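You operate a simulated robot arm through the tools that you are given. There is no shell and no other tool. Be economical: measure what you need, move in short steps, check, and stop when the job is done.

You are at the controls of a simulated two-armed robot. One attempt, no reset.

Task
Pick up the white bottle labelled "OIL" from the top of the bagging bench with one hand, pass it to the other hand and put it on the shelf under the rig table. Set down upright: white bottle.

The check looks at the end state, three seconds after you hand in, the way a careful person would. Anything else that was tipped, shoved, dropped, spilled or broken makes it a failure.

Robot
Two 7-joint arms with two-finger parallel grippers on one trunk, on a base that drives. Base frame: it is fixed to the floor where the robot stands at the start and does not move with it; the origin is under the middle of the robot, x ahead of it, y to its left, z up. Units: mm, degrees, N and s.
The left shoulder is at the start at [50, 165, 1130], the right one opposite. With the tool pointing down near the work surface each hand reaches from about 200 to 680 mm from the robot's upright axis, wherever it stands, measured 20 degrees to its own side. Places, roughly: shelf under the rig table [-2700, -2400, 300]. Payload 3.91 kg a hand.
The TCP of each hand is the grasp point between the finger pads, 30 mm short of the fingertips. In the tool frame z runs along the fingers and y along their closing line. The gripper opens to 110 mm. The fingers are 20 mm wide and 10 mm thick; the gripper's body (48 by 112 mm) begins 55 mm behind the TCP.
Orientation is told as [roll, pitch, yaw] about the base's x, y, z axes, in that order, counted from this pose: with the fingers straight down and closing along the base's y, the tool's x points along the base's -x, its y along +y and its z along -z.

Tools
- The arms move only by the tool arm_command. It takes "left_targets", "right_targets" or both (then of equal length, played together; a hand with none holds still); each is a list that holds one entry, the list of rows, each a list of 7 numbers: the shift along the base's x, y, z in units of 30 mm (1.0 is 30 mm), then the turn, a rotation vector about the base's x, y, z in units of 5 degrees (1.0 is 5 degrees), then the gripper command, from -1 (fully open) to 1 (shut), values between in proportion. In form: [[[x, y, z, ax, ay, az, grip], ...]]. A call has 1 to 10 rows; each row shifts and turns the commanded pose from where the row before left it. A call with a number of a shift or a turn outside -1 to 1 is refused whole. A row lasts 0.2 s, in which the tool goes at most 50 mm and 8.6 degrees; a call with a longer step from one row to the next is refused whole, and so is a gripper value outside its range. Where a pose cannot be reached the arm comes as near as it can. A force on the tool above 40 N (or 10 N above the force at the start of the call, whichever is more), or a blocked arm, ends the call early, and 0.2 s more pass. Each finger travels about 45 mm/s and halts on what it meets, pressing with about 22 N; the grip force reading is that of the motor and also rises with nothing between the fingers. The clock runs only during rows and for 0.2 s after the last one: add rows that do not move to give the fingers time. The reply holds the time, the measured pose of the TCP, the force on the tool along the base axes, the opening and the grip force, in the units named above and with some noise, with the torque about the TCP (base axes, N m) and any sound that the robot's microphone picked up, and new pictures: "pictures" is both (left out), scene, wrist or none (wrist: the cameras of the hands that moved).
- Cameras (640 x 400 px; columns grow to the right, rows downward): "scene" is now at [123.5, -20.2, 1297.8]; the picture's right is [-0.33, -0.94, 0.00], its down [-0.59, 0.21, -0.78] and it looks along [0.74, -0.26, -0.63] (base axes); focal length 264 px, centre (320, 200). "left" rides on the left gripper at [72, -17, -103] in its tool frame; the picture's right is [0.23, 0.97, 0.00], its down [-0.76, 0.18, -0.62] and it looks along [-0.61, 0.14, 0.78] (tool axes); focal length 222 px, centre (320, 200). "right" rides on the right gripper at [72, 17, -103] in its tool frame; the picture's right is [-0.23, 0.97, 0.00], its down [-0.76, -0.18, -0.62] and it looks along [-0.61, -0.14, 0.78] (tool axes); focal length 222 px, centre (320, 200). There is no depth. A picture from a camera that has moved, and an enlarged one, comes with that camera's place and axes in the base frame and with its lens. The place of the scene camera against the robot may be out by one fixed shift of up to 18 mm in any direction.
- move_column(by): slides the trunk up (or, below 0, down) by that many mm; the arms and the scene camera ride with it, the base frame stays. It gives what a move gives, with no picture.
- drive_base(legs): drives the robot by 1 to 6 legs, each [ahead, left, turn to the left] in mm, mm and degrees, along the robot's own axes; the way and the turn of a leg run together, so that a leg with both is an arc; at most 1500 mm and 180 degrees a leg. The arms and the cameras ride along, it lands a little off, and it stops where it bumps. It gives what a move gives, and a new picture of the scene camera.
- pan_tilt(pan, tilt): turns the head with the scene camera to pan (to the left, within 80 degrees either way) and tilt (down, from -29 to 69), counted from straight ahead of the robot. It gives what a move gives, and a new picture of the scene camera.
- close_up(camera, box): a new picture of the part [left, top, right, bottom] of that camera's present view, enlarged. The clock stands still meanwhile.
- sign_off(): hands the job in; it is judged then, once.

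Go step by step. Nothing tells you exact positions but the pictures and the camera data: compare them with the known pose of the tool, close in by small moves and look again before you grip or let go. The budget is 120 turns and 260 pictures, counting those below and the enlarged ones. Unless the task says otherwise, let go and move clear before handing in, and close with one line.

The tools are called after "Call:" by a JSON object that holds its "api" and its "payload". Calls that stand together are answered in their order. arm_command: Moves the arms, as the interface text tells. Its arguments: {"type":"object","properties":{"left_targets":{"type":"array","items":{"type":"array","items":{"type":"array","items":{"type":"number"}}}},"right_targets":{"type":"array","items":{"type":"array","items":{"type":"array","items":{"type":"number"}}}},"pictures":{"type":"string","enum":["both","scene","wrist","none"]}},"required":[]} The other tools are called the same way: move_column (by) slides the trunk up or down; drive_base (legs) drives the base; pan_tilt (pan, tilt) turns the head that bears the scene camera; close_up (camera, box) takes an enlarged picture of a part of a camera's view; sign_off () hands the job in.

At the start:

```text
clock: 0.0
left_tool_pos: [496.9, 126.7, 1104.5]
left_orientation: [0.0, -0.2, 0.1]
left_force: [1.0, 0.1, -0.4]
left_ft_torque: [0.06, -0.02, -0.02]
left_grip_width: 110.2
left_grasp_force: 0.1
right_tool_pos: [363.8, -327.7, 1105.9]
right_orientation: [0.1, 0.0, 0.0]
right_force: [0.6, 0.4, -0.4]
right_ft_torque: [-0.02, 0.0, -0.01]
right_grip_width: 109.9
right_grasp_force: 0.0
trunk travel left (down, up): [-350.0, 153.0]
robot x, y, heading: [-0.3, 2.1, 0.2]
head pan, tilt: [-19.1, 38.8]
```

scene: 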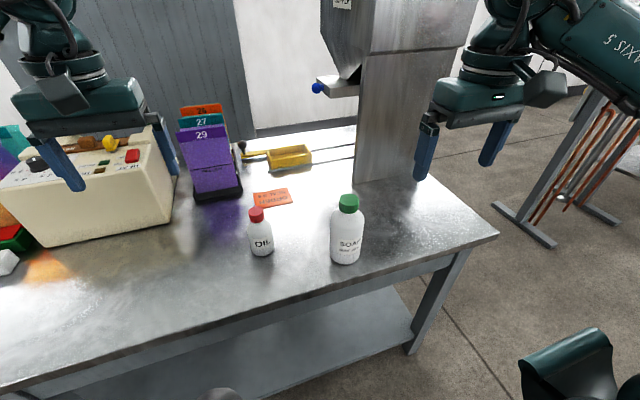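
right: 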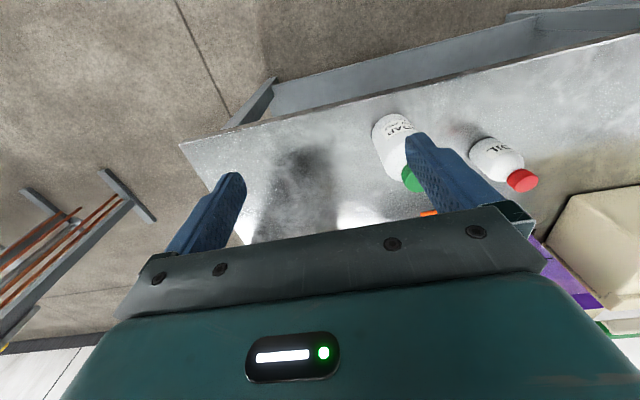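
left: 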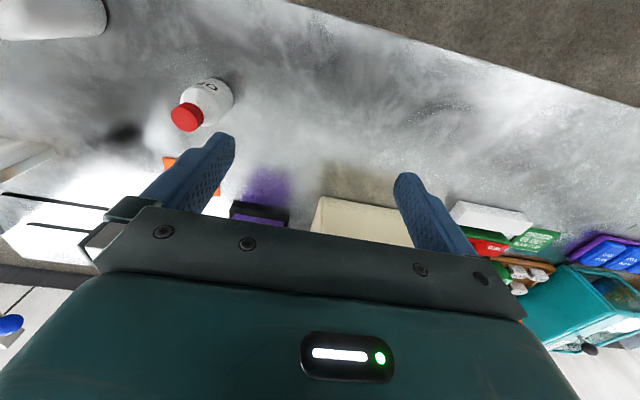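

The OIL bottle (red cap) stands at about [570, -27, 800], with the soap bottle to its right at about [480, -200]. I'll take a close look before I move.

Call:
{"api": "close_up", "payload": {"camera": "scene", "box": [180, 160, 400, 300]}}

Call:
{"api": "close_up", "payload": {"camera": "left", "box": [120, 40, 320, 165]}}

```text
2.86 times, centred on (290, 230) of scene
camera zoom: at [123.5, -20.2, 1297.8], right [-0.33, -0.94, 0.0], down [-0.59, 0.21, -0.78], along [0.74, -0.26, -0.63], focal length 755 px, centre (406, 114)
```

zoom: 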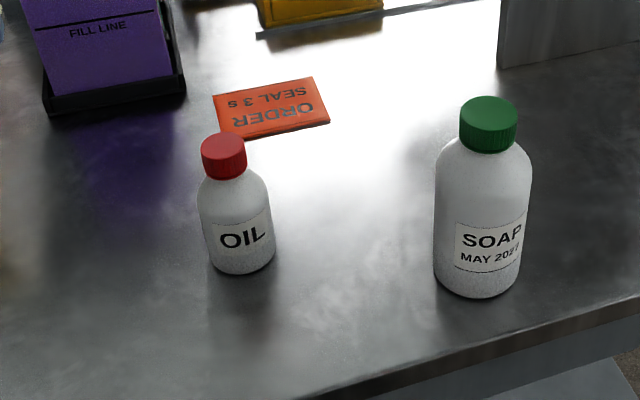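

```text
3.20 times, centred on (220, 102) of left
camera zoom: at [423.7, 110.7, 1208.9], right [-0.23, 0.97, 0.0], down [0.76, 0.18, 0.62], along [0.61, 0.14, -0.78], focal length 711 px, centre (640, 512)
```

zoom: 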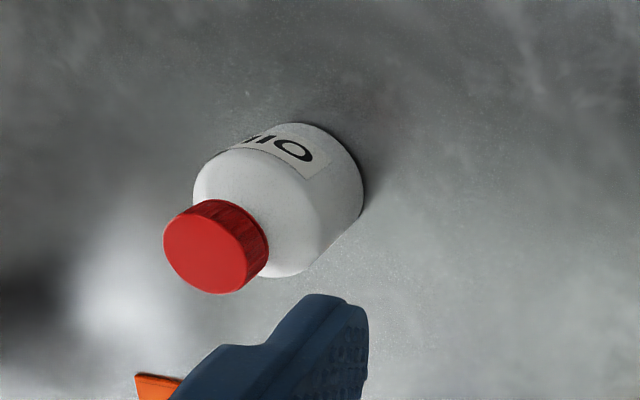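

The left camera puts the bottle at about [568, -43], with a height of about 110 mm and a cap about 36 mm across. I plan to take the cap from above with the left hand, then pass the body to the right hand. First I'll move the left hand over the bottle.

Call:
{"api": "arm_command", "payload": {"left_targets": [[[0.395, -0.945, -0.637, 0, 0, 0, -1], [0.395, -0.945, -0.637, 0, 0, 0, -1], [0.395, -0.945, -0.637, 0, 0, 0, -1], [0.395, -0.945, -0.637, 0, 0, 0, -1], [0.395, -0.945, -0.637, 0, 0, 0, -1], [0.395, -0.945, -0.637, 0, 0, 0, -1], [0, 0, 0, 0, 0, 0, -1]]]}}

```text
clock: 1.6
left_tool_pos: [570.2, -42.3, 989.1]
left_orientation: [0.0, -0.1, 0.0]
left_force: [-0.1, 0.3, -0.2]
left_ft_torque: [0.0, -0.04, 0.0]
left_grip_width: 110.0
left_grasp_force: 0.0
right_tool_pos: [363.7, -327.4, 1107.1]
right_orientation: [-0.1, 0.1, 0.0]
right_force: [0.4, 0.5, 0.2]
right_ft_torque: [0.01, -0.02, -0.02]
right_grip_width: 110.2
right_grasp_force: 0.1
trunk travel left (down, up): [-350.0, 153.0]
robot x, y, heading: [-0.7, -0.1, -0.3]
head pan, tilt: [-19.1, 38.8]
camera scene: at [123.4, -19.8, 1297.9], right [-0.33, -0.94, 0.0], down [-0.59, 0.21, -0.78], along [0.74, -0.26, -0.63], focal length 264 px, centre (320, 200)
camera left: at [496.5, -58.6, 1093.3], right [-0.23, 0.97, 0.0], down [0.76, 0.18, 0.62], along [0.61, 0.14, -0.78], focal length 222 px, centre (320, 200)
```

scene: 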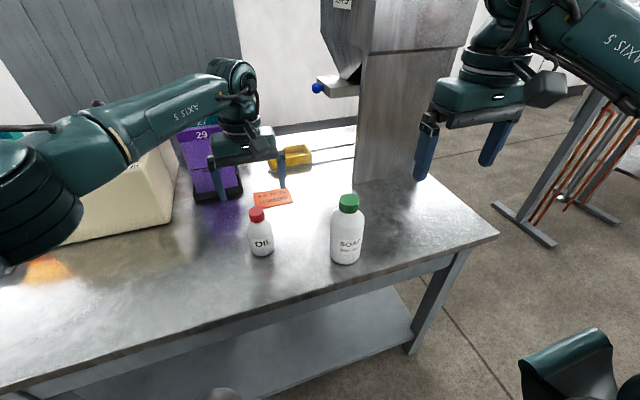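
left: 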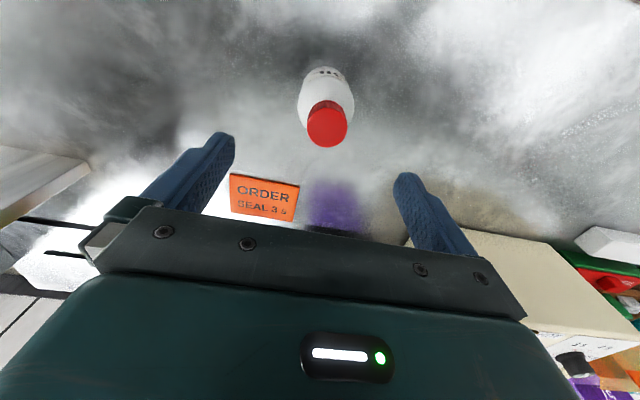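

The cap is centred near [562, -37] with its top at z of about 910. I'll correct the position and come halfway down.

Call:
{"api": "arm_command", "payload": {"left_targets": [[[-0.14, 0.09, -0.5, 0, 0, 0, -1], [-0.13, 0.09, -0.5, 0, 0, 0, -1], [0, 0, -0.4, 0, 0, 0, -0.5], [0, 0, 0, 0, 0, 0, -0.5]]], "pictures": "wrist"}}

Call:
{"api": "close_up", "payload": {"camera": "left", "box": [220, 60, 420, 185]}}

Call:
{"api": "close_up", "payload": {"camera": "scene", "box": [180, 140, 340, 260]}}

```text
clock: 2.6
left_tool_pos: [560.3, -36.5, 948.4]
left_orientation: [-0.1, -0.2, 0.0]
left_force: [0.9, 0.3, 0.6]
left_ft_torque: [0.0, 0.0, 0.01]
left_grip_width: 82.4
left_grasp_force: 0.0
right_tool_pos: [363.9, -327.5, 1105.7]
right_orientation: [0.0, -0.1, 0.1]
right_force: [0.0, 0.2, -0.4]
right_ft_torque: [-0.02, 0.01, 0.01]
right_grip_width: 109.9
right_grasp_force: 0.2
trunk travel left (down, up): [-350.0, 153.0]
robot x, y, heading: [4.0, -2.7, -0.1]
head pan, tilt: [-19.1, 38.8]
camera left: at [486.7, -54.4, 1051.5], right [-0.23, 0.97, 0.0], down [0.76, 0.18, 0.62], along [0.61, 0.14, -0.78], focal length 222 px, centre (320, 200)
```

left: 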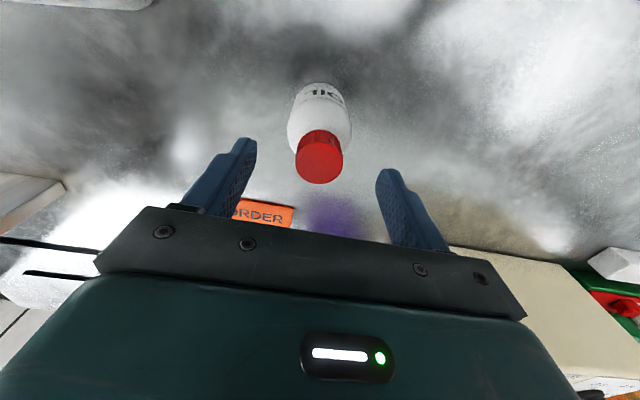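

```text
3.20 times, centred on (320, 122) of left
camera zoom: at [486.7, -54.4, 1051.5], right [-0.23, 0.97, 0.0], down [0.76, 0.18, 0.62], along [0.61, 0.14, -0.78], focal length 711 px, centre (320, 448)
```

zoom: 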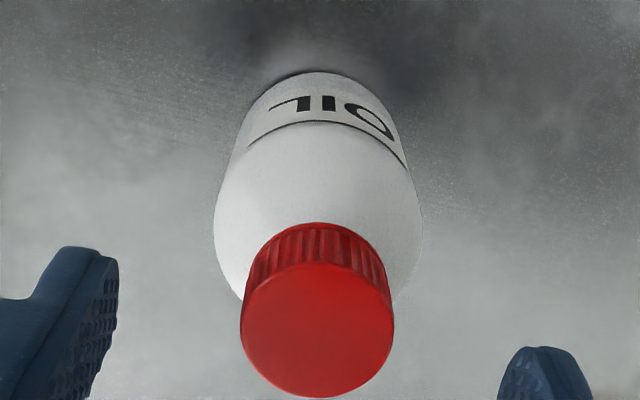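

```text
3.33 times, centred on (260, 200) of scene
camera zoom: at [123.4, -20.2, 1297.9], right [-0.33, -0.94, 0.0], down [-0.59, 0.21, -0.78], along [0.74, -0.26, -0.63], focal length 881 px, centre (520, 200)
```

zoom: 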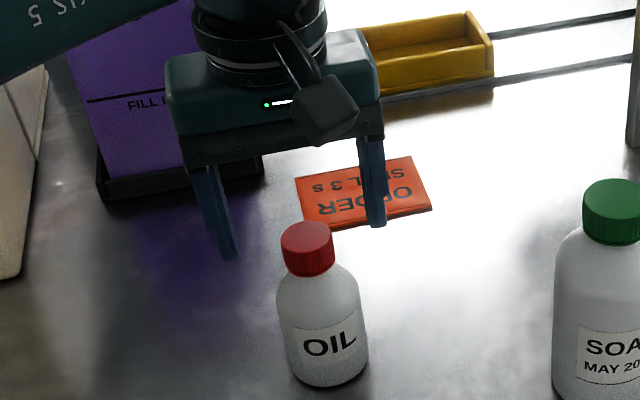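

The bottle sits about +4 mm in x from the tool. I'll correct that, go down so the fingertips stop just above the bottle's shoulder, and close on the cap.

Call:
{"api": "arm_command", "payload": {"left_targets": [[[0.13, -0.03, -0.5, 0, 0, 0, -0.5], [0, 0, -0.5, 0, 0, 0, -0.5], [0, 0, -0.43, 0, 0, 0, -0.5], [0, 0, 0, 0, 0, 0, -0.5]]], "pictures": "both"}}

Call:
{"api": "close_up", "payload": {"camera": "scene", "box": [180, 140, 340, 260]}}

```text
clock: 3.6
left_tool_pos: [564.6, -37.2, 903.4]
left_orientation: [0.0, -0.1, 0.0]
left_force: [-0.4, 0.1, 0.0]
left_ft_torque: [0.0, 0.02, -0.01]
left_grip_width: 82.6
left_grasp_force: 0.1
right_tool_pos: [364.2, -328.3, 1107.5]
right_orientation: [0.0, 0.1, 0.1]
right_force: [-0.3, 0.6, -0.7]
right_ft_torque: [0.02, 0.0, 0.0]
right_grip_width: 109.9
right_grasp_force: 0.1
trunk travel left (down, up): [-350.0, 153.0]
robot x, y, heading: [-0.3, 0.6, 0.1]
head pan, tilt: [-19.1, 38.8]
camera scene: at [123.4, -20.2, 1297.9], right [-0.33, -0.94, 0.0], down [-0.59, 0.21, -0.78], along [0.74, -0.26, -0.63], focal length 264 px, centre (320, 200)
camera left: at [492.0, -55.0, 1007.7], right [-0.23, 0.97, 0.0], down [0.76, 0.18, 0.62], along [0.61, 0.14, -0.78], focal length 222 px, centre (320, 200)
```

scene: 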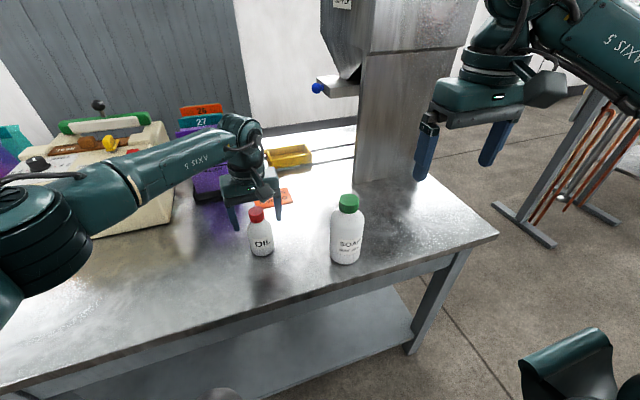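
left: 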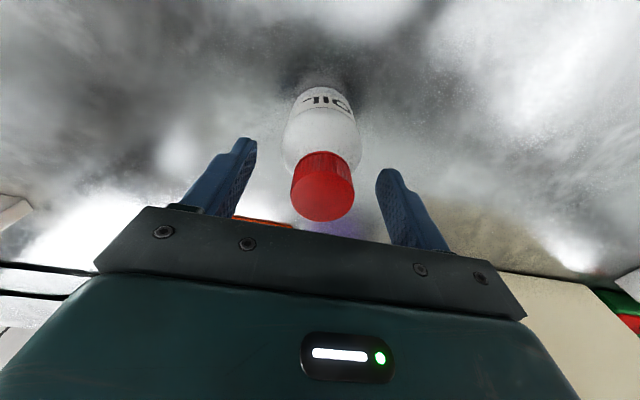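

```text
3.33 times, centred on (260, 200) of scene
camera zoom: at [123.4, -20.2, 1297.9], right [-0.33, -0.94, 0.0], down [-0.59, 0.21, -0.78], along [0.74, -0.26, -0.63], focal length 881 px, centre (520, 200)
```

zoom: 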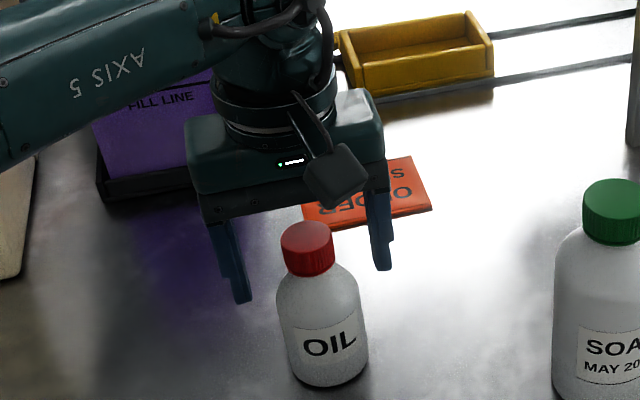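

The hand is centred on the cap. Closing now.

Call:
{"api": "arm_command", "payload": {"left_targets": [[[0, 0, 0, 0, 0, 0, 1], [0, 0, 0, 0, 0, 0, 1], [0, 0, 0, 0, 0, 0, 1], [0, 0, 0, 0, 0, 0, 1], [0, 0, 0, 0, 0, 0, 1]]], "pictures": "wrist"}}

Call:
{"api": "close_up", "payload": {"camera": "scene", "box": [180, 140, 340, 260]}}

```text
clock: 4.8
left_tool_pos: [565.2, -37.1, 905.1]
left_orientation: [0.0, -0.1, 0.0]
left_force: [0.2, -0.4, 6.0]
left_ft_torque: [-0.09, -0.01, -0.08]
left_grip_width: 47.0
left_grasp_force: 22.5
right_tool_pos: [364.5, -327.9, 1107.8]
right_orientation: [0.0, 0.0, -0.1]
right_force: [0.6, 0.8, 0.2]
right_ft_torque: [-0.02, 0.0, 0.0]
right_grip_width: 109.8
right_grasp_force: 0.1
trunk travel left (down, up): [-350.0, 153.0]
robot x, y, heading: [1.2, -0.2, 0.2]
head pan, tilt: [-19.1, 38.8]
camera left: at [491.7, -55.0, 1008.7], right [-0.23, 0.97, 0.0], down [0.76, 0.18, 0.62], along [0.61, 0.14, -0.78], focal length 222 px, centre (320, 200)
```

left: 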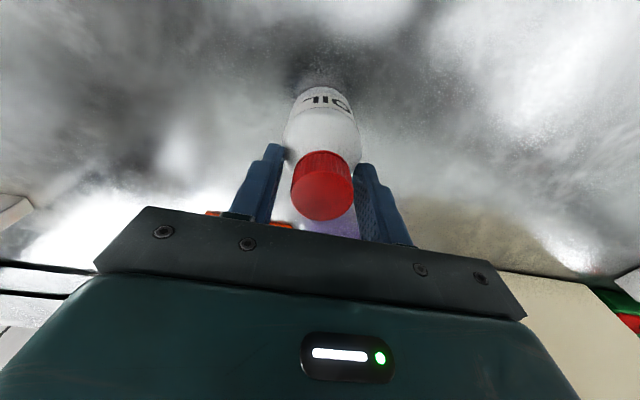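

```text
3.33 times, centred on (260, 200) of scene
camera zoom: at [122.9, -20.2, 1298.0], right [-0.33, -0.94, 0.0], down [-0.59, 0.21, -0.78], along [0.74, -0.26, -0.63], focal length 881 px, centre (520, 200)
```

zoom: 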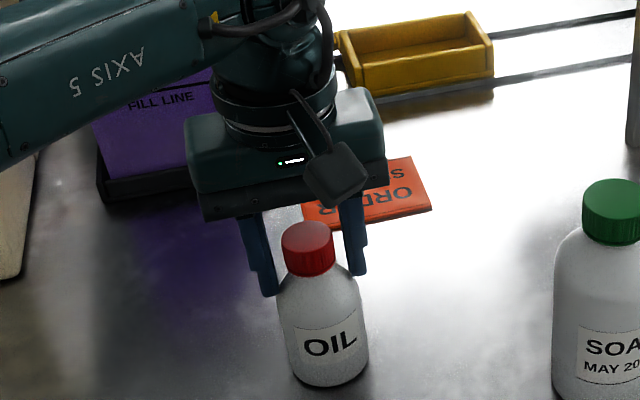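

The fingertips met the shoulder (47 mm wide, pushed up). I'll open slightly, raise 10 mm and close on the cap alone.

Call:
{"api": "arm_command", "payload": {"left_targets": [[[0, 0, 0, 0, 0, 0, 0], [0, 0, 0, 0, 0, 0, 0], [0, 0, 0.33, 0, 0, 0, 0], [0, 0, 0, 0, 0, 0, 1], [0, 0, 0, 0, 0, 0, 1], [0, 0, 0, 0, 0, 0, 1], [0, 0, 0, 0, 0, 0, 1]]], "pictures": "wrist"}}

Call:
{"api": "close_up", "payload": {"camera": "scene", "box": [180, 140, 340, 260]}}

```text
clock: 6.4
left_tool_pos: [563.5, -37.1, 915.8]
left_orientation: [0.0, -0.1, 0.0]
left_force: [-0.7, -0.2, 6.7]
left_ft_torque: [0.0, 0.08, -0.04]
left_grip_width: 34.9
left_grasp_force: 22.0
right_tool_pos: [363.2, -328.2, 1106.4]
right_orientation: [0.0, 0.0, 0.0]
right_force: [0.6, 0.0, -0.2]
right_ft_torque: [0.0, -0.01, 0.02]
right_grip_width: 110.2
right_grasp_force: 0.0
trunk travel left (down, up): [-350.0, 153.0]
robot x, y, heading: [-2.7, 1.5, -0.0]
head pan, tilt: [-19.1, 38.8]
camera left: at [491.0, -54.8, 1019.1], right [-0.23, 0.97, 0.0], down [0.76, 0.18, 0.62], along [0.61, 0.14, -0.78], focal length 222 px, centre (320, 200)
```

left: 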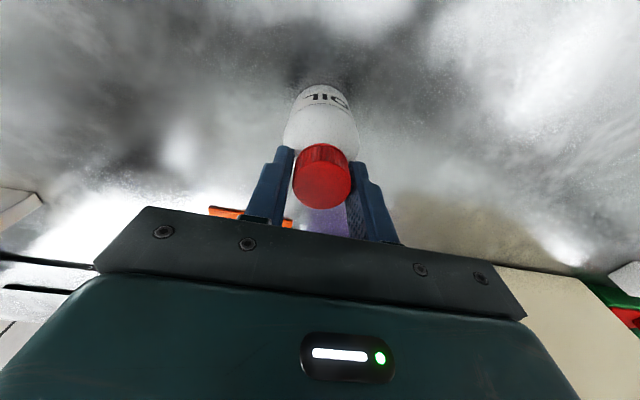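

```text
3.33 times, centred on (260, 200) of scene
camera zoom: at [122.9, -20.2, 1298.0], right [-0.33, -0.94, 0.0], down [-0.59, 0.21, -0.78], along [0.74, -0.26, -0.63], focal length 881 px, centre (520, 200)
```

zoom: 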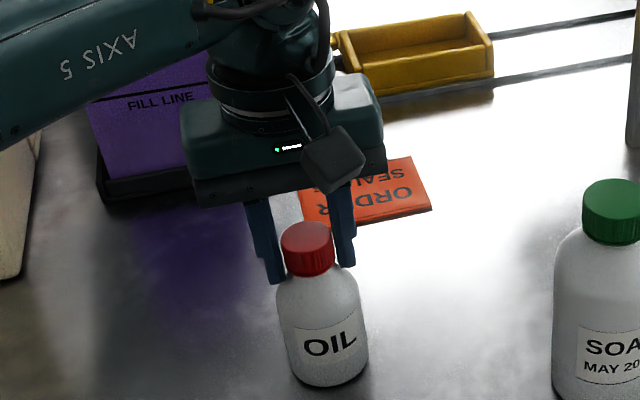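

The fingers now hold the cap (35 mm). I'll lift gently.

Call:
{"api": "arm_command", "payload": {"left_targets": [[[0, 0, 0.3, 0, 0, 0, 1], [0, 0, 0.5, 0, 0, 0, 1], [0, 0, 0.8, 0, 0, 0, 1], [0, 0, 0.8, 0, 0, 0, 1], [0, 0, 0.8, 0, 0, 0, 1], [0, 0, 0.8, 0, 0, 0, 1], [0, 0, 0, 0, 0, 0, 1]]], "pictures": "both"}}

```text
clock: 8.0
left_tool_pos: [563.8, -36.6, 1035.9]
left_orientation: [0.0, 0.0, 0.0]
left_force: [-0.2, 0.3, -2.1]
left_ft_torque: [0.02, -0.01, -0.02]
left_grip_width: 32.1
left_grasp_force: 22.7
right_tool_pos: [364.7, -328.1, 1105.3]
right_orientation: [0.0, 0.0, 0.0]
right_force: [0.1, 0.6, -0.5]
right_ft_torque: [0.02, -0.03, 0.02]
right_grip_width: 109.9
right_grasp_force: 0.0
trunk travel left (down, up): [-350.0, 153.0]
robot x, y, heading: [0.4, 5.0, -0.1]
head pan, tilt: [-19.1, 38.8]
camera scene: at [123.8, -20.2, 1297.8], right [-0.33, -0.94, 0.0], down [-0.59, 0.21, -0.78], along [0.74, -0.26, -0.63], focal length 264 px, centre (320, 200)
camera left: at [491.8, -52.6, 1140.1], right [-0.23, 0.97, 0.0], down [0.76, 0.18, 0.62], along [0.61, 0.14, -0.78], focal length 222 px, centre (320, 200)
```

scene: 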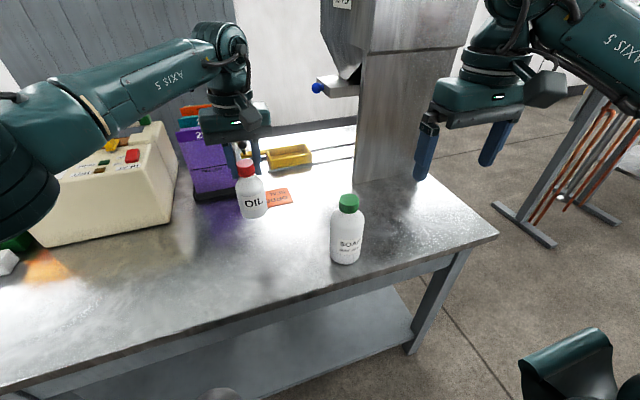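
left: 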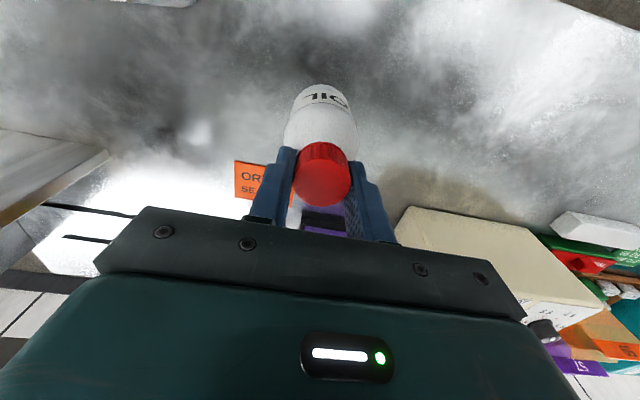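

The bottle is held and lifted. Before I back off, I'll look around to the right and left to plan the drive.

Call:
{"api": "pan_tilt", "payload": {"pan": -80, "tilt": 20}}

Call:
{"api": "pan_tilt", "payload": {"pan": 80, "tilt": 20}}

```text
clock: 9.3
left_tool_pos: [564.4, -36.1, 1037.2]
left_orientation: [0.0, 0.0, 0.1]
left_force: [0.0, -0.5, -1.8]
left_ft_torque: [0.02, 0.0, -0.01]
left_grip_width: 32.1
left_grasp_force: 22.2
right_tool_pos: [364.3, -327.9, 1106.9]
right_orientation: [0.0, 0.0, 0.1]
right_force: [-0.1, 0.4, 0.8]
right_ft_torque: [0.02, 0.01, 0.0]
right_grip_width: 110.0
right_grasp_force: 0.0
trunk travel left (down, up): [-350.0, 153.0]
robot x, y, heading: [-0.4, -0.4, -0.3]
head pan, tilt: [-80.0, 20.0]
camera scene: at [58.9, -83.8, 1327.5], right [-0.98, -0.17, 0.0], down [-0.06, 0.34, -0.94], along [0.16, -0.93, -0.34], focal length 264 px, centre (320, 200)
```

scene: 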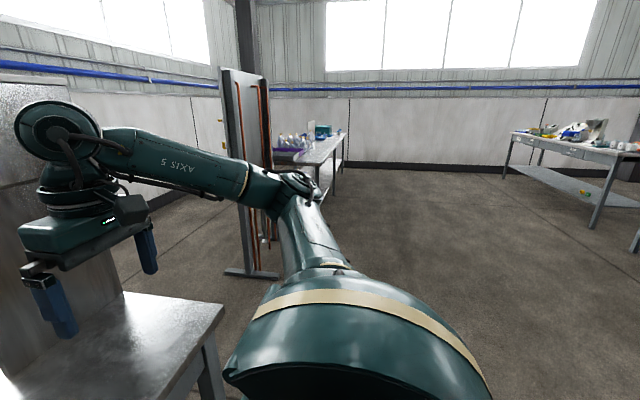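

```text
clock: 11.8
left_tool_pos: [564.2, -35.0, 1036.9]
left_orientation: [-0.1, -0.1, 0.1]
left_force: [-0.1, 0.1, -3.2]
left_ft_torque: [0.03, -0.03, 0.0]
left_grip_width: 32.1
left_grasp_force: 21.9
right_tool_pos: [364.6, -327.1, 1106.9]
right_orientation: [0.0, 0.1, 0.0]
right_force: [-0.4, -0.4, 0.6]
right_ft_torque: [-0.04, 0.0, 0.0]
right_grip_width: 109.8
right_grasp_force: 0.1
trunk travel left (down, up): [-350.0, 153.0]
robot x, y, heading: [0.5, -0.3, -0.0]
head pan, tilt: [80.0, 20.0]
camera scene: at [58.9, 99.6, 1327.5], right [0.98, -0.17, 0.0], down [-0.06, -0.34, -0.94], along [0.16, 0.93, -0.34], focal length 264 px, centre (320, 200)
```

scene: 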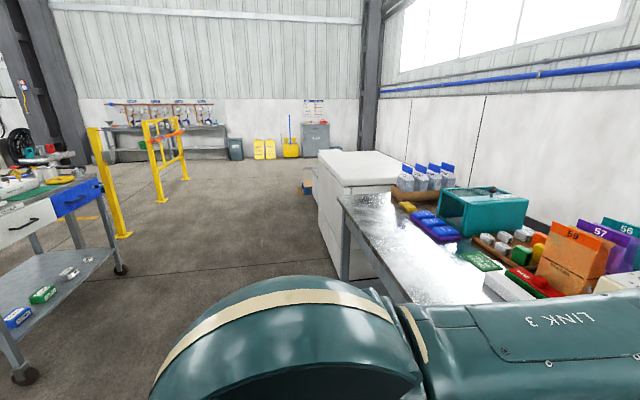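

The floor behind looks clear for a short way, with a cart far back on the left. I'll back up 350 mm to get free air for the handover, with the head looking at the hands.

Call:
{"api": "drive_base", "payload": {"legs": [[-350, 0, 0]]}}

Call:
{"api": "pan_tilt", "payload": {"pan": -5, "tilt": 35}}

```text
clock: 14.1
left_tool_pos: [210.1, -32.2, 1036.4]
left_orientation: [0.0, -0.1, 0.7]
left_force: [-0.1, -0.2, -3.1]
left_ft_torque: [-0.05, -0.02, -0.01]
left_grip_width: 31.9
left_grasp_force: 22.5
right_tool_pos: [12.4, -327.0, 1108.3]
right_orientation: [0.0, -0.1, 0.5]
right_force: [0.4, 0.0, 0.6]
right_ft_torque: [-0.02, 0.01, 0.01]
right_grip_width: 110.2
right_grasp_force: 0.1
trunk travel left (down, up): [-350.0, 153.0]
robot x, y, heading: [-357.0, -3.7, 0.7]
head pan, tilt: [80.0, 20.0]
camera scene: at [-297.6, 98.4, 1327.5], right [0.99, -0.16, 0.0], down [-0.06, -0.34, -0.94], along [0.15, 0.93, -0.34], focal length 264 px, centre (320, 200)
```

scene: 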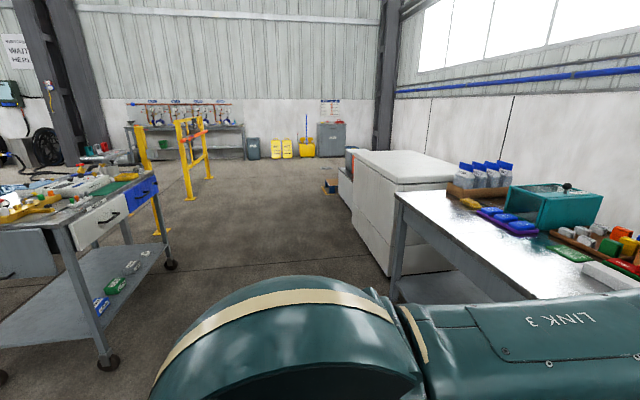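

```text
clock: 15.7
left_tool_pos: [210.1, -32.2, 1037.6]
left_orientation: [0.0, -0.1, 0.6]
left_force: [-0.2, 0.1, -3.7]
left_ft_torque: [0.01, 0.0, 0.0]
left_grip_width: 31.9
left_grasp_force: 22.1
right_tool_pos: [11.7, -326.2, 1107.2]
right_orientation: [-0.1, 0.0, 0.6]
right_force: [-0.3, 0.2, -0.6]
right_ft_torque: [-0.02, -0.01, -0.02]
right_grip_width: 109.6
right_grasp_force: 0.1
trunk travel left (down, up): [-350.0, 153.0]
robot x, y, heading: [-355.0, -0.2, 0.5]
head pan, tilt: [-5.0, 35.0]
camera scene: at [-224.6, -0.3, 1303.6], right [-0.08, -1.0, 0.0], down [-0.57, 0.04, -0.82], along [0.82, -0.06, -0.57], focal length 264 px, centre (320, 200)
```

scene: 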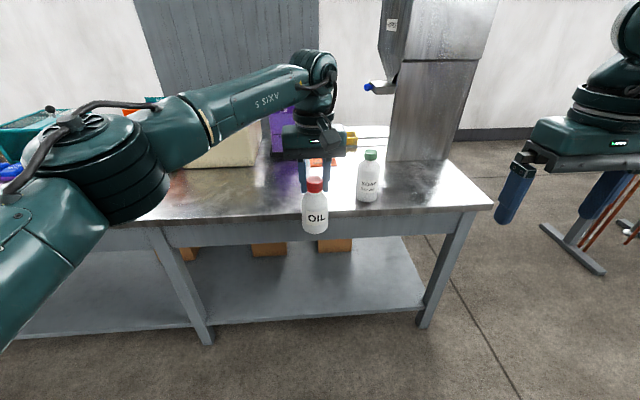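

I'm backed off with the bottle secure. Next I'll turn the left hand by -90° about the vertical, so its camera side faces away from the right hand, and bring it a little closer and to the left.

Call:
{"api": "arm_command", "payload": {"left_targets": [[[-0.157, 0.17, 0, 0, 0, -1, 1], [-0.157, 0.17, 0, 0, 0, -1, 1], [-0.157, 0.17, 0, 0, 0, -1, 1], [-0.157, 0.17, 0, 0, 0, -1, 1], [-0.157, 0.17, 0, 0, 0, -1, 1], [-0.157, 0.17, 0, 0, 0, -1, 1], [-0.157, 0.17, 0, 0, 0, -1, 1], [-0.157, 0.17, 0, 0, 0, -1, 1], [-0.157, 0.17, 0, 0, 0, -1, 1]]], "pictures": "none"}}

Call:
{"api": "arm_command", "payload": {"left_targets": [[[-0.157, 0.17, 0, 0, 0, -1, 1], [-0.157, 0.17, 0, 0, 0, -1, 1], [-0.157, 0.17, 0, 0, 0, -1, 1], [-0.157, 0.17, 0, 0, 0, -1, 1], [-0.157, 0.17, 0, 0, 0, -1, 1], [-0.157, 0.17, 0, 0, 0, -1, 1], [-0.157, 0.17, 0, 0, 0, -1, 1], [-0.157, 0.17, 0, 0, 0, -1, 1], [-0.157, 0.17, 0, 0, 0, -1, 1], [0, 0, 0, 0, 0, 0, 1]]], "pictures": "both"}}

```text
clock: 17.7
left_tool_pos: [166.6, 14.6, 1036.0]
left_orientation: [0.0, 0.1, -44.5]
left_force: [0.0, -0.7, -2.9]
left_ft_torque: [-0.03, -0.02, 0.01]
left_grip_width: 31.9
left_grasp_force: 22.0
right_tool_pos: [11.7, -326.2, 1105.7]
right_orientation: [0.1, 0.0, 0.6]
right_force: [-0.8, -0.6, -0.5]
right_ft_torque: [0.01, -0.03, 0.03]
right_grip_width: 109.6
right_grasp_force: 0.1
trunk travel left (down, up): [-350.0, 153.0]
robot x, y, heading: [-351.4, -0.0, 0.5]
head pan, tilt: [-5.0, 35.0]
```

```text
clock: 19.9
left_tool_pos: [160.7, 22.8, 1034.7]
left_orientation: [0.0, 0.0, -51.9]
left_force: [-0.3, 0.6, -2.4]
left_ft_torque: [-0.03, 0.02, 0.01]
left_grip_width: 31.9
left_grasp_force: 22.2
left hand out of reach, approached as far as the arm can: row 3, 4, 5, 6, 7, 8, 9
right_tool_pos: [12.5, -324.6, 1105.6]
right_orientation: [0.0, 0.0, 0.4]
right_force: [0.1, -0.3, -0.4]
right_ft_torque: [-0.01, 0.03, 0.0]
right_grip_width: 109.9
right_grasp_force: 0.1
trunk travel left (down, up): [-350.0, 153.0]
robot x, y, heading: [-356.7, -2.1, 0.4]
head pan, tilt: [-5.0, 35.0]
camera scene: at [-224.7, -0.3, 1303.6], right [-0.08, -1.0, 0.0], down [-0.57, 0.04, -0.82], along [0.82, -0.06, -0.57], focal length 264 px, centre (320, 200)
camera left: at [102.4, 68.3, 1139.1], right [0.63, 0.78, 0.0], down [0.61, -0.49, 0.62], along [0.49, -0.39, -0.78], focal length 222 px, centre (320, 200)
```

scene: 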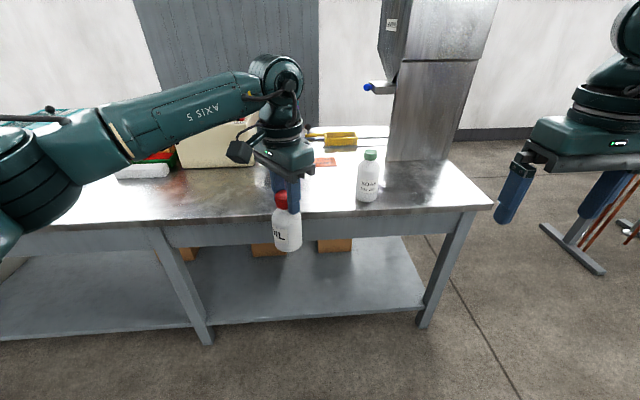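
left: 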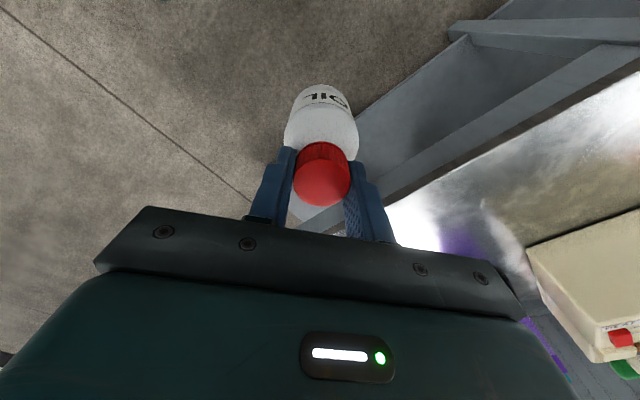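

The left wrist stops at a yaw of -52°. That is fine: I'll bring it back to about -27° and have the right hand approach along a 45° heading, tilted 35° below horizontal.

Call:
{"api": "arm_command", "payload": {"left_targets": [[[0, 0, 0, 0, 0, 1, 1], [0, 0, 0, 0, 0, 1, 1], [0, 0, 0, 0, 0, 1, 1], [0, 0, 0, 0, 0, 1, 1], [0, 0, 0, 0, 0, 1, 1], [0, 0, 0, 0, 0, 0, 1]]], "pictures": "none"}}

```text
clock: 21.3
left_tool_pos: [159.8, 20.5, 1035.5]
left_orientation: [0.1, 0.0, -26.9]
left_force: [0.2, -0.5, -3.2]
left_ft_torque: [0.03, 0.04, -0.02]
left_grip_width: 31.9
left_grasp_force: 21.9
right_tool_pos: [11.9, -324.6, 1106.9]
right_orientation: [0.0, 0.0, 0.5]
right_force: [0.1, 0.3, 0.4]
right_ft_torque: [-0.01, 0.01, 0.02]
right_grip_width: 110.0
right_grasp_force: 0.0
trunk travel left (down, up): [-350.0, 153.0]
robot x, y, heading: [-356.6, -1.3, 0.5]
head pan, tilt: [-5.0, 35.0]
```

The left hand's position is now known, and the bottle is at about [160, 20], z 920–1030. I'll start turning and moving the right hand to a point 150 mm short of the bottle.

Call:
{"api": "arm_command", "payload": {"right_targets": [[[0.1, 0.571, -0.357, 0.308, -0.744, 0.592, -1], [0.1, 0.571, -0.357, 0.308, -0.744, 0.592, -1], [0.1, 0.571, -0.357, 0.308, -0.744, 0.592, -1], [0.1, 0.571, -0.357, 0.308, -0.744, 0.592, -1], [0.1, 0.571, -0.357, 0.308, -0.744, 0.592, -1], [0.1, 0.571, -0.357, 0.308, -0.744, 0.592, -1], [0.1, 0.571, -0.357, 0.308, -0.744, 0.592, -1]]], "pictures": "scene"}}

```text
clock: 22.9
left_tool_pos: [160.7, 21.8, 1034.5]
left_orientation: [0.1, 0.0, -26.9]
left_force: [0.7, -0.2, -2.3]
left_ft_torque: [-0.01, -0.03, 0.03]
left_grip_width: 31.7
left_grasp_force: 22.1
right_tool_pos: [35.2, -206.0, 1030.5]
right_orientation: [6.0, -27.4, 20.2]
right_force: [-0.5, 0.6, -0.3]
right_ft_torque: [0.0, 0.02, 0.02]
right_grip_width: 110.2
right_grasp_force: 0.1
trunk travel left (down, up): [-350.0, 153.0]
robot x, y, heading: [-352.0, -3.7, 0.3]
head pan, tilt: [-5.0, 35.0]
camera scene: at [-224.6, -0.3, 1303.6], right [-0.08, -1.0, 0.0], down [-0.57, 0.04, -0.82], along [0.82, -0.06, -0.57], focal length 264 px, centre (320, 200)
```

scene: 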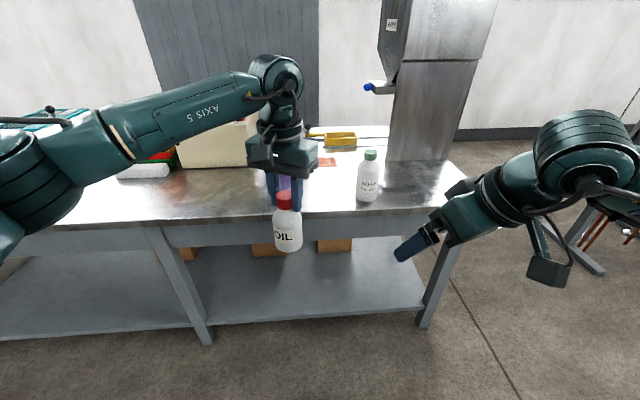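

Going well. I'll finish the turn to the pre-approach point.

Call:
{"api": "arm_command", "payload": {"right_targets": [[[0.1, 0.571, -0.357, 0.308, -0.744, 0.592, -1], [0.1, 0.571, -0.357, 0.308, -0.744, 0.592, -1], [0.1, 0.571, -0.357, 0.308, -0.744, 0.592, -1], [0.1, 0.571, -0.357, 0.308, -0.744, 0.592, -1], [0.1, 0.571, -0.357, 0.308, -0.744, 0.592, -1], [0.1, 0.571, -0.357, 0.308, -0.744, 0.592, -1], [0.1, 0.571, -0.357, 0.308, -0.744, 0.592, -1], [0, 0, 0, 0, 0, 0, -1]]], "pictures": "both"}}

```text
clock: 24.7
left_tool_pos: [160.1, 21.3, 1036.3]
left_orientation: [0.0, 0.0, -26.9]
left_force: [-0.5, 0.5, -3.3]
left_ft_torque: [0.0, -0.04, -0.01]
left_grip_width: 32.1
left_grasp_force: 21.8
right_tool_pos: [55.1, -86.3, 956.1]
right_orientation: [-0.7, -55.1, 46.0]
right_force: [-0.6, 0.4, -0.3]
right_ft_torque: [0.0, 0.01, -0.01]
right_grip_width: 109.9
right_grasp_force: 0.1
trunk travel left (down, up): [-350.0, 153.0]
robot x, y, heading: [-353.1, 0.5, 0.5]
head pan, tilt: [-5.0, 35.0]
camera scene: at [-224.7, -0.3, 1303.6], right [-0.08, -1.0, 0.0], down [-0.57, 0.04, -0.82], along [0.82, -0.06, -0.57], focal length 264 px, centre (320, 200)
camera right: at [-47.4, -165.4, 955.0], right [-0.6, 0.78, 0.18], down [0.07, -0.17, 0.98], along [0.8, 0.6, 0.05], focal length 222 px, centre (320, 200)
```

scene: 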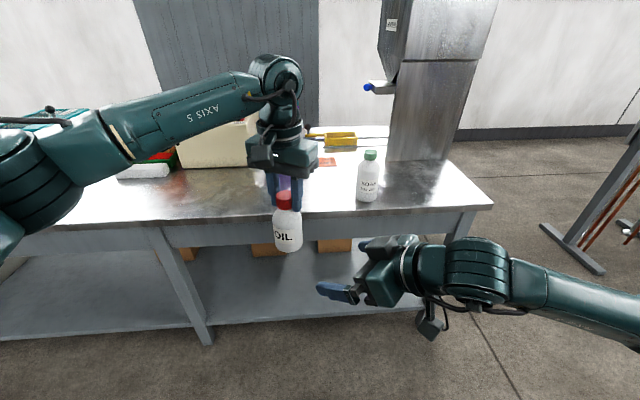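
right: 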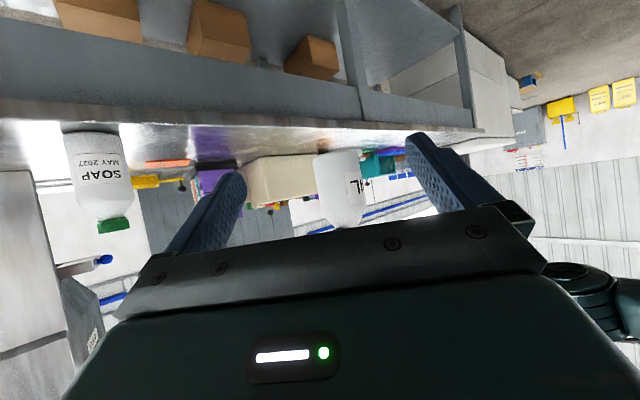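

The bottle hangs between the open right fingers' sides, perhaps a few mm to the left. I'll advance 80 mm along the heading and check again.

Call:
{"api": "arm_command", "payload": {"right_targets": [[[0.46, 0.48, 0, 0, 0, 0, -1], [0.46, 0.48, 0, 0, 0, 0, -1], [0.46, 0.48, 0, 0, 0, 0, -1], [0.46, 0.48, 0, 0, 0, 0, -1], [0, 0, 0, 0, 0, 0, -1]]], "pictures": "both"}}

Call:
{"api": "close_up", "payload": {"camera": "scene", "box": [200, 140, 440, 300]}}

```text
clock: 25.9
left_tool_pos: [160.1, 20.9, 1035.7]
left_orientation: [0.0, -0.1, -26.9]
left_force: [0.2, -0.2, -2.6]
left_ft_torque: [0.0, 0.01, -0.03]
left_grip_width: 31.8
left_grasp_force: 21.9
right_tool_pos: [110.1, -28.8, 957.6]
right_orientation: [-0.9, -55.1, 45.9]
right_force: [0.2, 0.9, 0.0]
right_ft_torque: [0.03, 0.0, 0.01]
right_grip_width: 110.1
right_grasp_force: 0.0
trunk travel left (down, up): [-350.0, 153.0]
robot x, y, heading: [-354.1, 0.4, 0.4]
head pan, tilt: [-5.0, 35.0]
camera scene: at [-224.7, -0.4, 1303.6], right [-0.08, -1.0, 0.0], down [-0.57, 0.04, -0.82], along [0.82, -0.06, -0.57], focal length 264 px, centre (320, 200)
camera right: at [7.9, -108.0, 956.1], right [-0.6, 0.78, 0.18], down [0.07, -0.17, 0.98], along [0.8, 0.6, 0.05], focal length 222 px, centre (320, 200)
```

scene: 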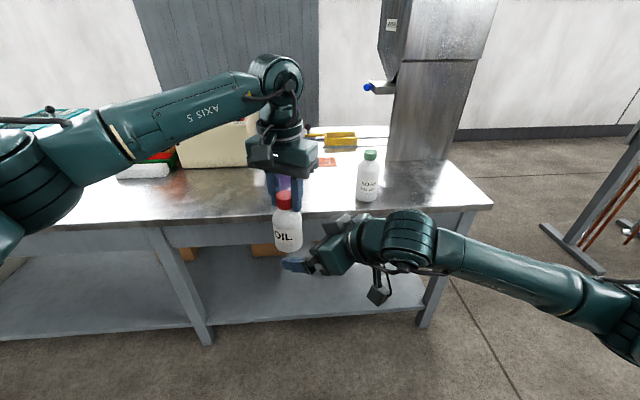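
right: 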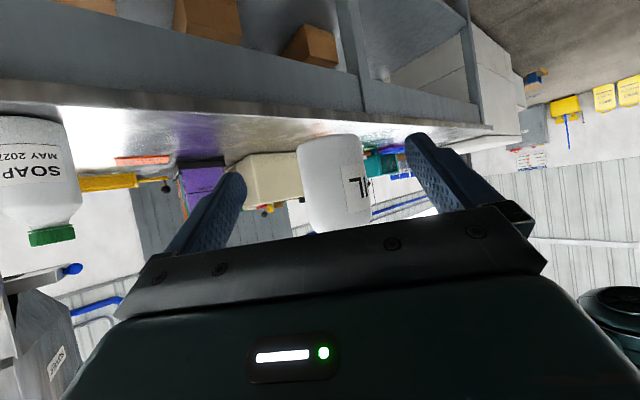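

```text
2.50 times, centred on (320, 220) of scene
camera zoom: at [-224.7, -0.4, 1303.6], right [-0.08, -1.0, 0.0], down [-0.57, 0.04, -0.82], along [0.82, -0.06, -0.57], focal length 660 px, centre (320, 150)
```

zoom: 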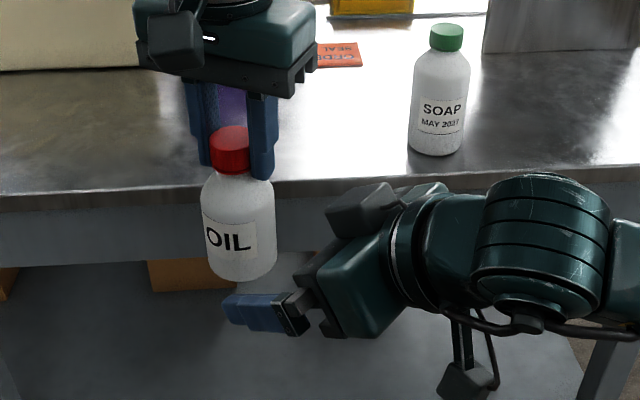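

The bottle is roughly centred between the right fingers. I'll go in the rest of the way, 3 mm lower and a touch to the left, stopping slightly short.

Call:
{"api": "arm_command", "payload": {"right_targets": [[[0.383, 0.425, -0.05, 0, 0, 0, -1], [0.383, 0.425, -0.05, 0, 0, 0, -1], [0.383, 0.425, 0, 0, 0, 0, -1], [0.383, 0.425, 0, 0, 0, 0, -1], [0, 0, 0, 0, 0, 0, -1]]], "pictures": "both"}}

Call:
{"api": "close_up", "payload": {"camera": "scene", "box": [200, 140, 440, 300]}}

```text
clock: 27.1
left_tool_pos: [161.8, 23.3, 1035.6]
left_orientation: [0.1, 0.0, -26.8]
left_force: [2.6, 3.1, -3.0]
left_ft_torque: [0.04, -0.1, 0.01]
left_grip_width: 31.8
left_grasp_force: 22.6
right_tool_pos: [154.4, 21.2, 956.3]
right_orientation: [-0.6, -55.0, 45.9]
right_force: [-3.3, -4.0, 0.5]
right_ft_torque: [0.2, -0.22, -0.04]
right_grip_width: 110.0
right_grasp_force: 0.0
trunk travel left (down, up): [-350.0, 153.0]
robot x, y, heading: [-356.3, 1.8, 0.6]
head pan, tilt: [-5.0, 35.0]
camera scene: at [-224.7, -0.4, 1303.6], right [-0.08, -1.0, 0.0], down [-0.57, 0.04, -0.82], along [0.82, -0.06, -0.57], focal length 264 px, centre (320, 200)
camera right: at [52.7, -57.5, 954.3], right [-0.6, 0.78, 0.18], down [0.07, -0.17, 0.98], along [0.8, 0.6, 0.05], focal length 222 px, centre (320, 200)
```

scene: 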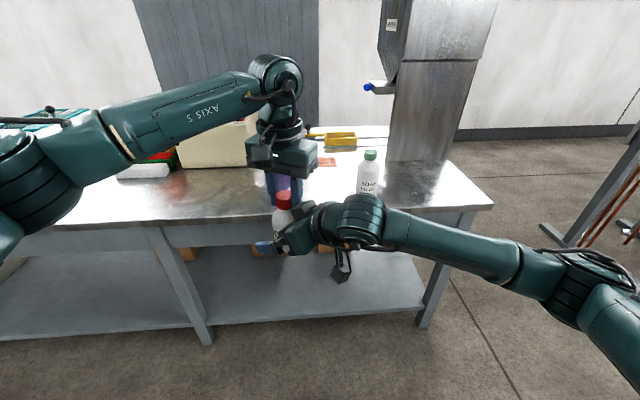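
right: 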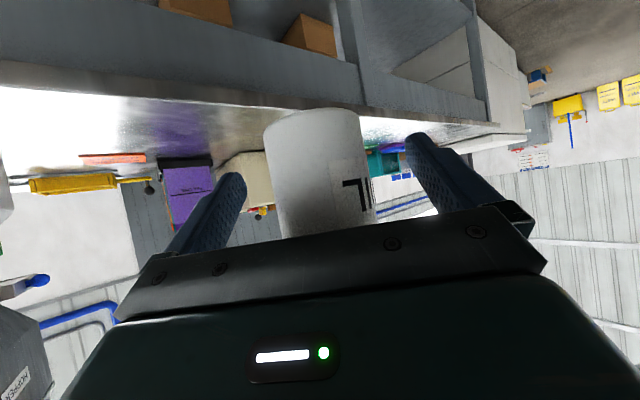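

```text
2.50 times, centred on (320, 220) of scene
camera zoom: at [-224.7, -0.4, 1303.6], right [-0.08, -1.0, 0.0], down [-0.57, 0.04, -0.82], along [0.82, -0.06, -0.57], focal length 660 px, centre (320, 150)
```

zoom: 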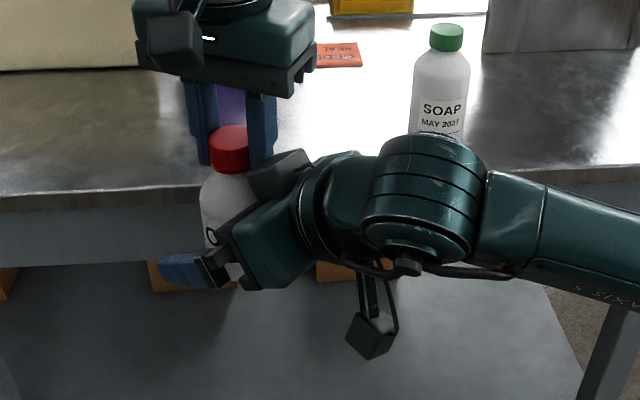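

There is light contact (about 5 N): the right palm touched the bottle. I'll back off 8 mm, then close the right fingers.

Call:
{"api": "arm_command", "payload": {"right_targets": [[[-0.185, -0.19, 0, 0, 0, 0, -1], [0, 0, 0, 0, 0, 0, -1]]], "pictures": "wrist"}}

Call:
{"api": "close_up", "payload": {"camera": "scene", "box": [240, 170, 360, 270]}}

```text
clock: 27.7
left_tool_pos: [159.8, 21.2, 1035.3]
left_orientation: [0.0, -0.1, -27.0]
left_force: [-0.6, -0.2, -2.5]
left_ft_torque: [0.02, -0.02, -0.02]
left_grip_width: 31.8
left_grasp_force: 22.4
right_tool_pos: [150.5, 15.3, 954.0]
right_orientation: [-0.7, -55.0, 46.0]
right_force: [-0.2, -0.4, -0.3]
right_ft_torque: [-0.04, -0.01, -0.01]
right_grip_width: 109.7
right_grasp_force: 0.0
trunk travel left (down, up): [-350.0, 153.0]
robot x, y, heading: [-354.6, -1.0, 0.7]
head pan, tilt: [-5.0, 35.0]
camera right: at [47.7, -63.2, 953.7], right [-0.6, 0.78, 0.18], down [0.07, -0.17, 0.98], along [0.8, 0.6, 0.05], focal length 222 px, centre (320, 200)
```

right: 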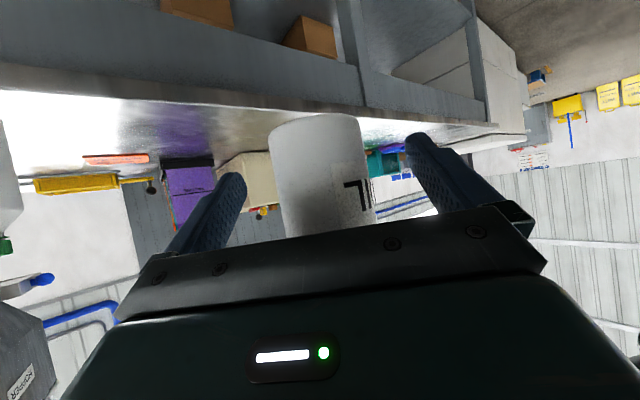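

```text
4.00 times, centred on (300, 220) of scene
camera zoom: at [-224.7, -0.3, 1303.6], right [-0.08, -1.0, 0.0], down [-0.57, 0.04, -0.82], along [0.82, -0.06, -0.57], focal length 1057 px, centre (400, 120)
```

zoom: 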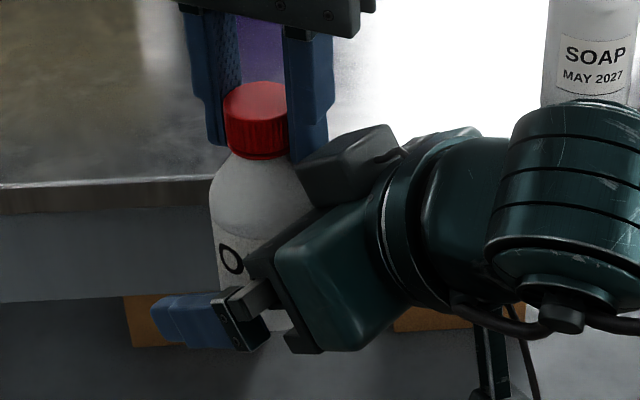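

I'm free of contact. Closing the right hand.

Call:
{"api": "arm_command", "payload": {"right_targets": [[[0, 0, 0, 0, 0, 0, 1], [0, 0, 0, 0, 0, 0, 1], [0, 0, 0, 0, 0, 0, 1], [0, 0, 0, 0, 0, 0, 1], [0, 0, 0, 0, 0, 0, 1]]], "pictures": "wrist"}}

Call:
{"api": "close_up", "payload": {"camera": "scene", "box": [240, 170, 360, 270]}}

```text
clock: 28.9
left_tool_pos: [160.6, 22.2, 1035.4]
left_orientation: [0.1, -0.1, -27.0]
left_force: [4.4, -2.5, -2.7]
left_ft_torque: [-0.32, -0.33, -0.03]
left_grip_width: 32.1
left_grasp_force: 21.7
right_tool_pos: [149.9, 16.2, 955.2]
right_orientation: [-0.7, -55.0, 45.8]
right_force: [-3.2, 2.4, 0.0]
right_ft_torque: [0.09, 0.1, 0.06]
right_grip_width: 55.5
right_grasp_force: 21.7
trunk travel left (down, up): [-350.0, 153.0]
robot x, y, heading: [-357.0, 1.2, 0.7]
head pan, tilt: [-5.0, 35.0]
camera right: at [47.3, -63.0, 953.7], right [-0.6, 0.78, 0.18], down [0.07, -0.17, 0.98], along [0.79, 0.6, 0.05], focal length 222 px, centre (320, 200)
```

right: 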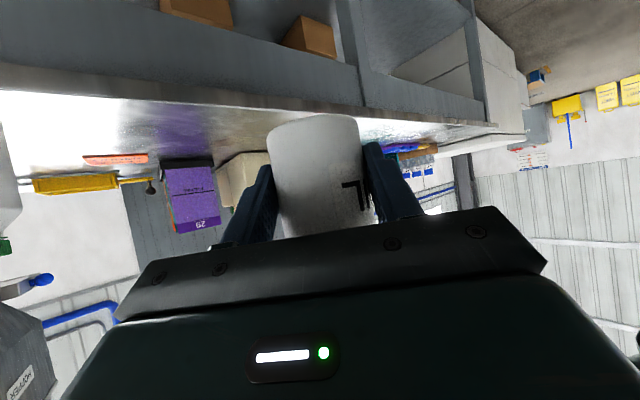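

```text
4.00 times, centred on (300, 220) of scene
camera zoom: at [-224.7, -0.3, 1303.6], right [-0.08, -1.0, 0.0], down [-0.57, 0.04, -0.82], along [0.82, -0.06, -0.57], focal length 1057 px, centre (400, 120)
```

zoom: 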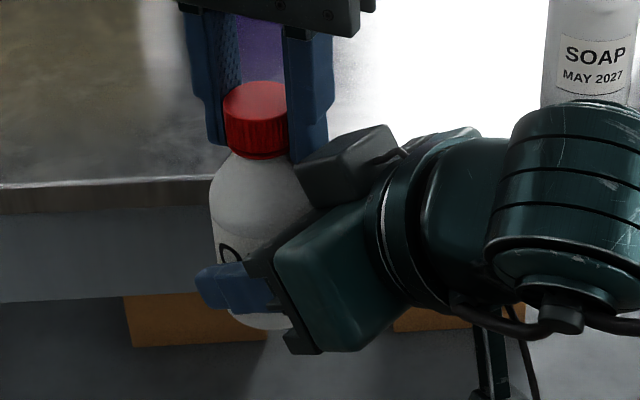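

The right hand holds the body at 55 mm. I'll relieve the small side load, open the left fingers just a little and check that the bottle stays.

Call:
{"api": "arm_command", "payload": {"right_targets": [[[-0.05, 0.05, 0, 0, 0, 0, 1], [0, 0, 0, 0, 0, 0, 1], [0, 0, 0, 0, 0, 0, 1], [0, 0, 0, 0, 0, 0, 1]]], "left_targets": [[[0, 0, 0, 0, 0, 0, 1], [0, 0, 0, 0, 0, 0, 0.25], [0, 0, 0, 0, 0, 0, 0.25], [0, 0, 0, 0, 0, 0, 0.25]]], "pictures": "none"}}

Call:
{"api": "close_up", "payload": {"camera": "scene", "box": [240, 170, 360, 270]}}

Call:
{"api": "close_up", "payload": {"camera": "left", "box": [200, 80, 440, 230]}}

```text
clock: 29.9
left_tool_pos: [160.2, 22.7, 1035.4]
left_orientation: [0.0, 0.0, -27.0]
left_force: [-0.7, 0.0, -0.9]
left_ft_torque: [-0.01, -0.02, -0.01]
left_grip_width: 41.3
left_grasp_force: 0.1
right_tool_pos: [148.6, 17.2, 955.3]
right_orientation: [-0.7, -55.0, 45.9]
right_force: [-0.2, 0.0, -0.7]
right_ft_torque: [-0.01, 0.03, -0.01]
right_grip_width: 54.8
right_grasp_force: 21.6
trunk travel left (down, up): [-350.0, 153.0]
robot x, y, heading: [-358.1, -2.0, 0.5]
head pan, tilt: [-5.0, 35.0]
```

```text
4.00 times, centred on (300, 220) of scene
camera zoom: at [-224.7, -0.3, 1303.6], right [-0.08, -1.0, 0.0], down [-0.57, 0.04, -0.82], along [0.82, -0.06, -0.57], focal length 1057 px, centre (400, 120)
```

zoom: 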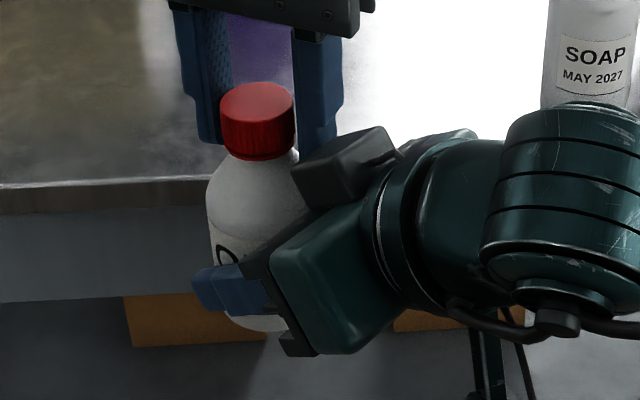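

```text
2.67 times, centred on (320, 155) of left
camera zoom: at [87.8, 39.6, 1139.2], right [0.24, 0.97, 0.0], down [0.76, -0.19, 0.62], along [0.61, -0.15, -0.78], focal length 592 px, centre (320, 320)
```

zoom: 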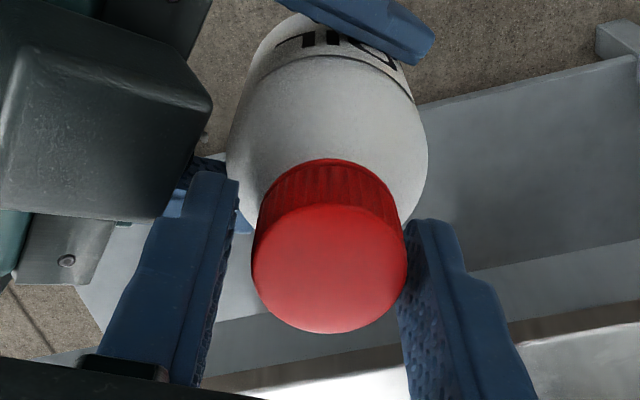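

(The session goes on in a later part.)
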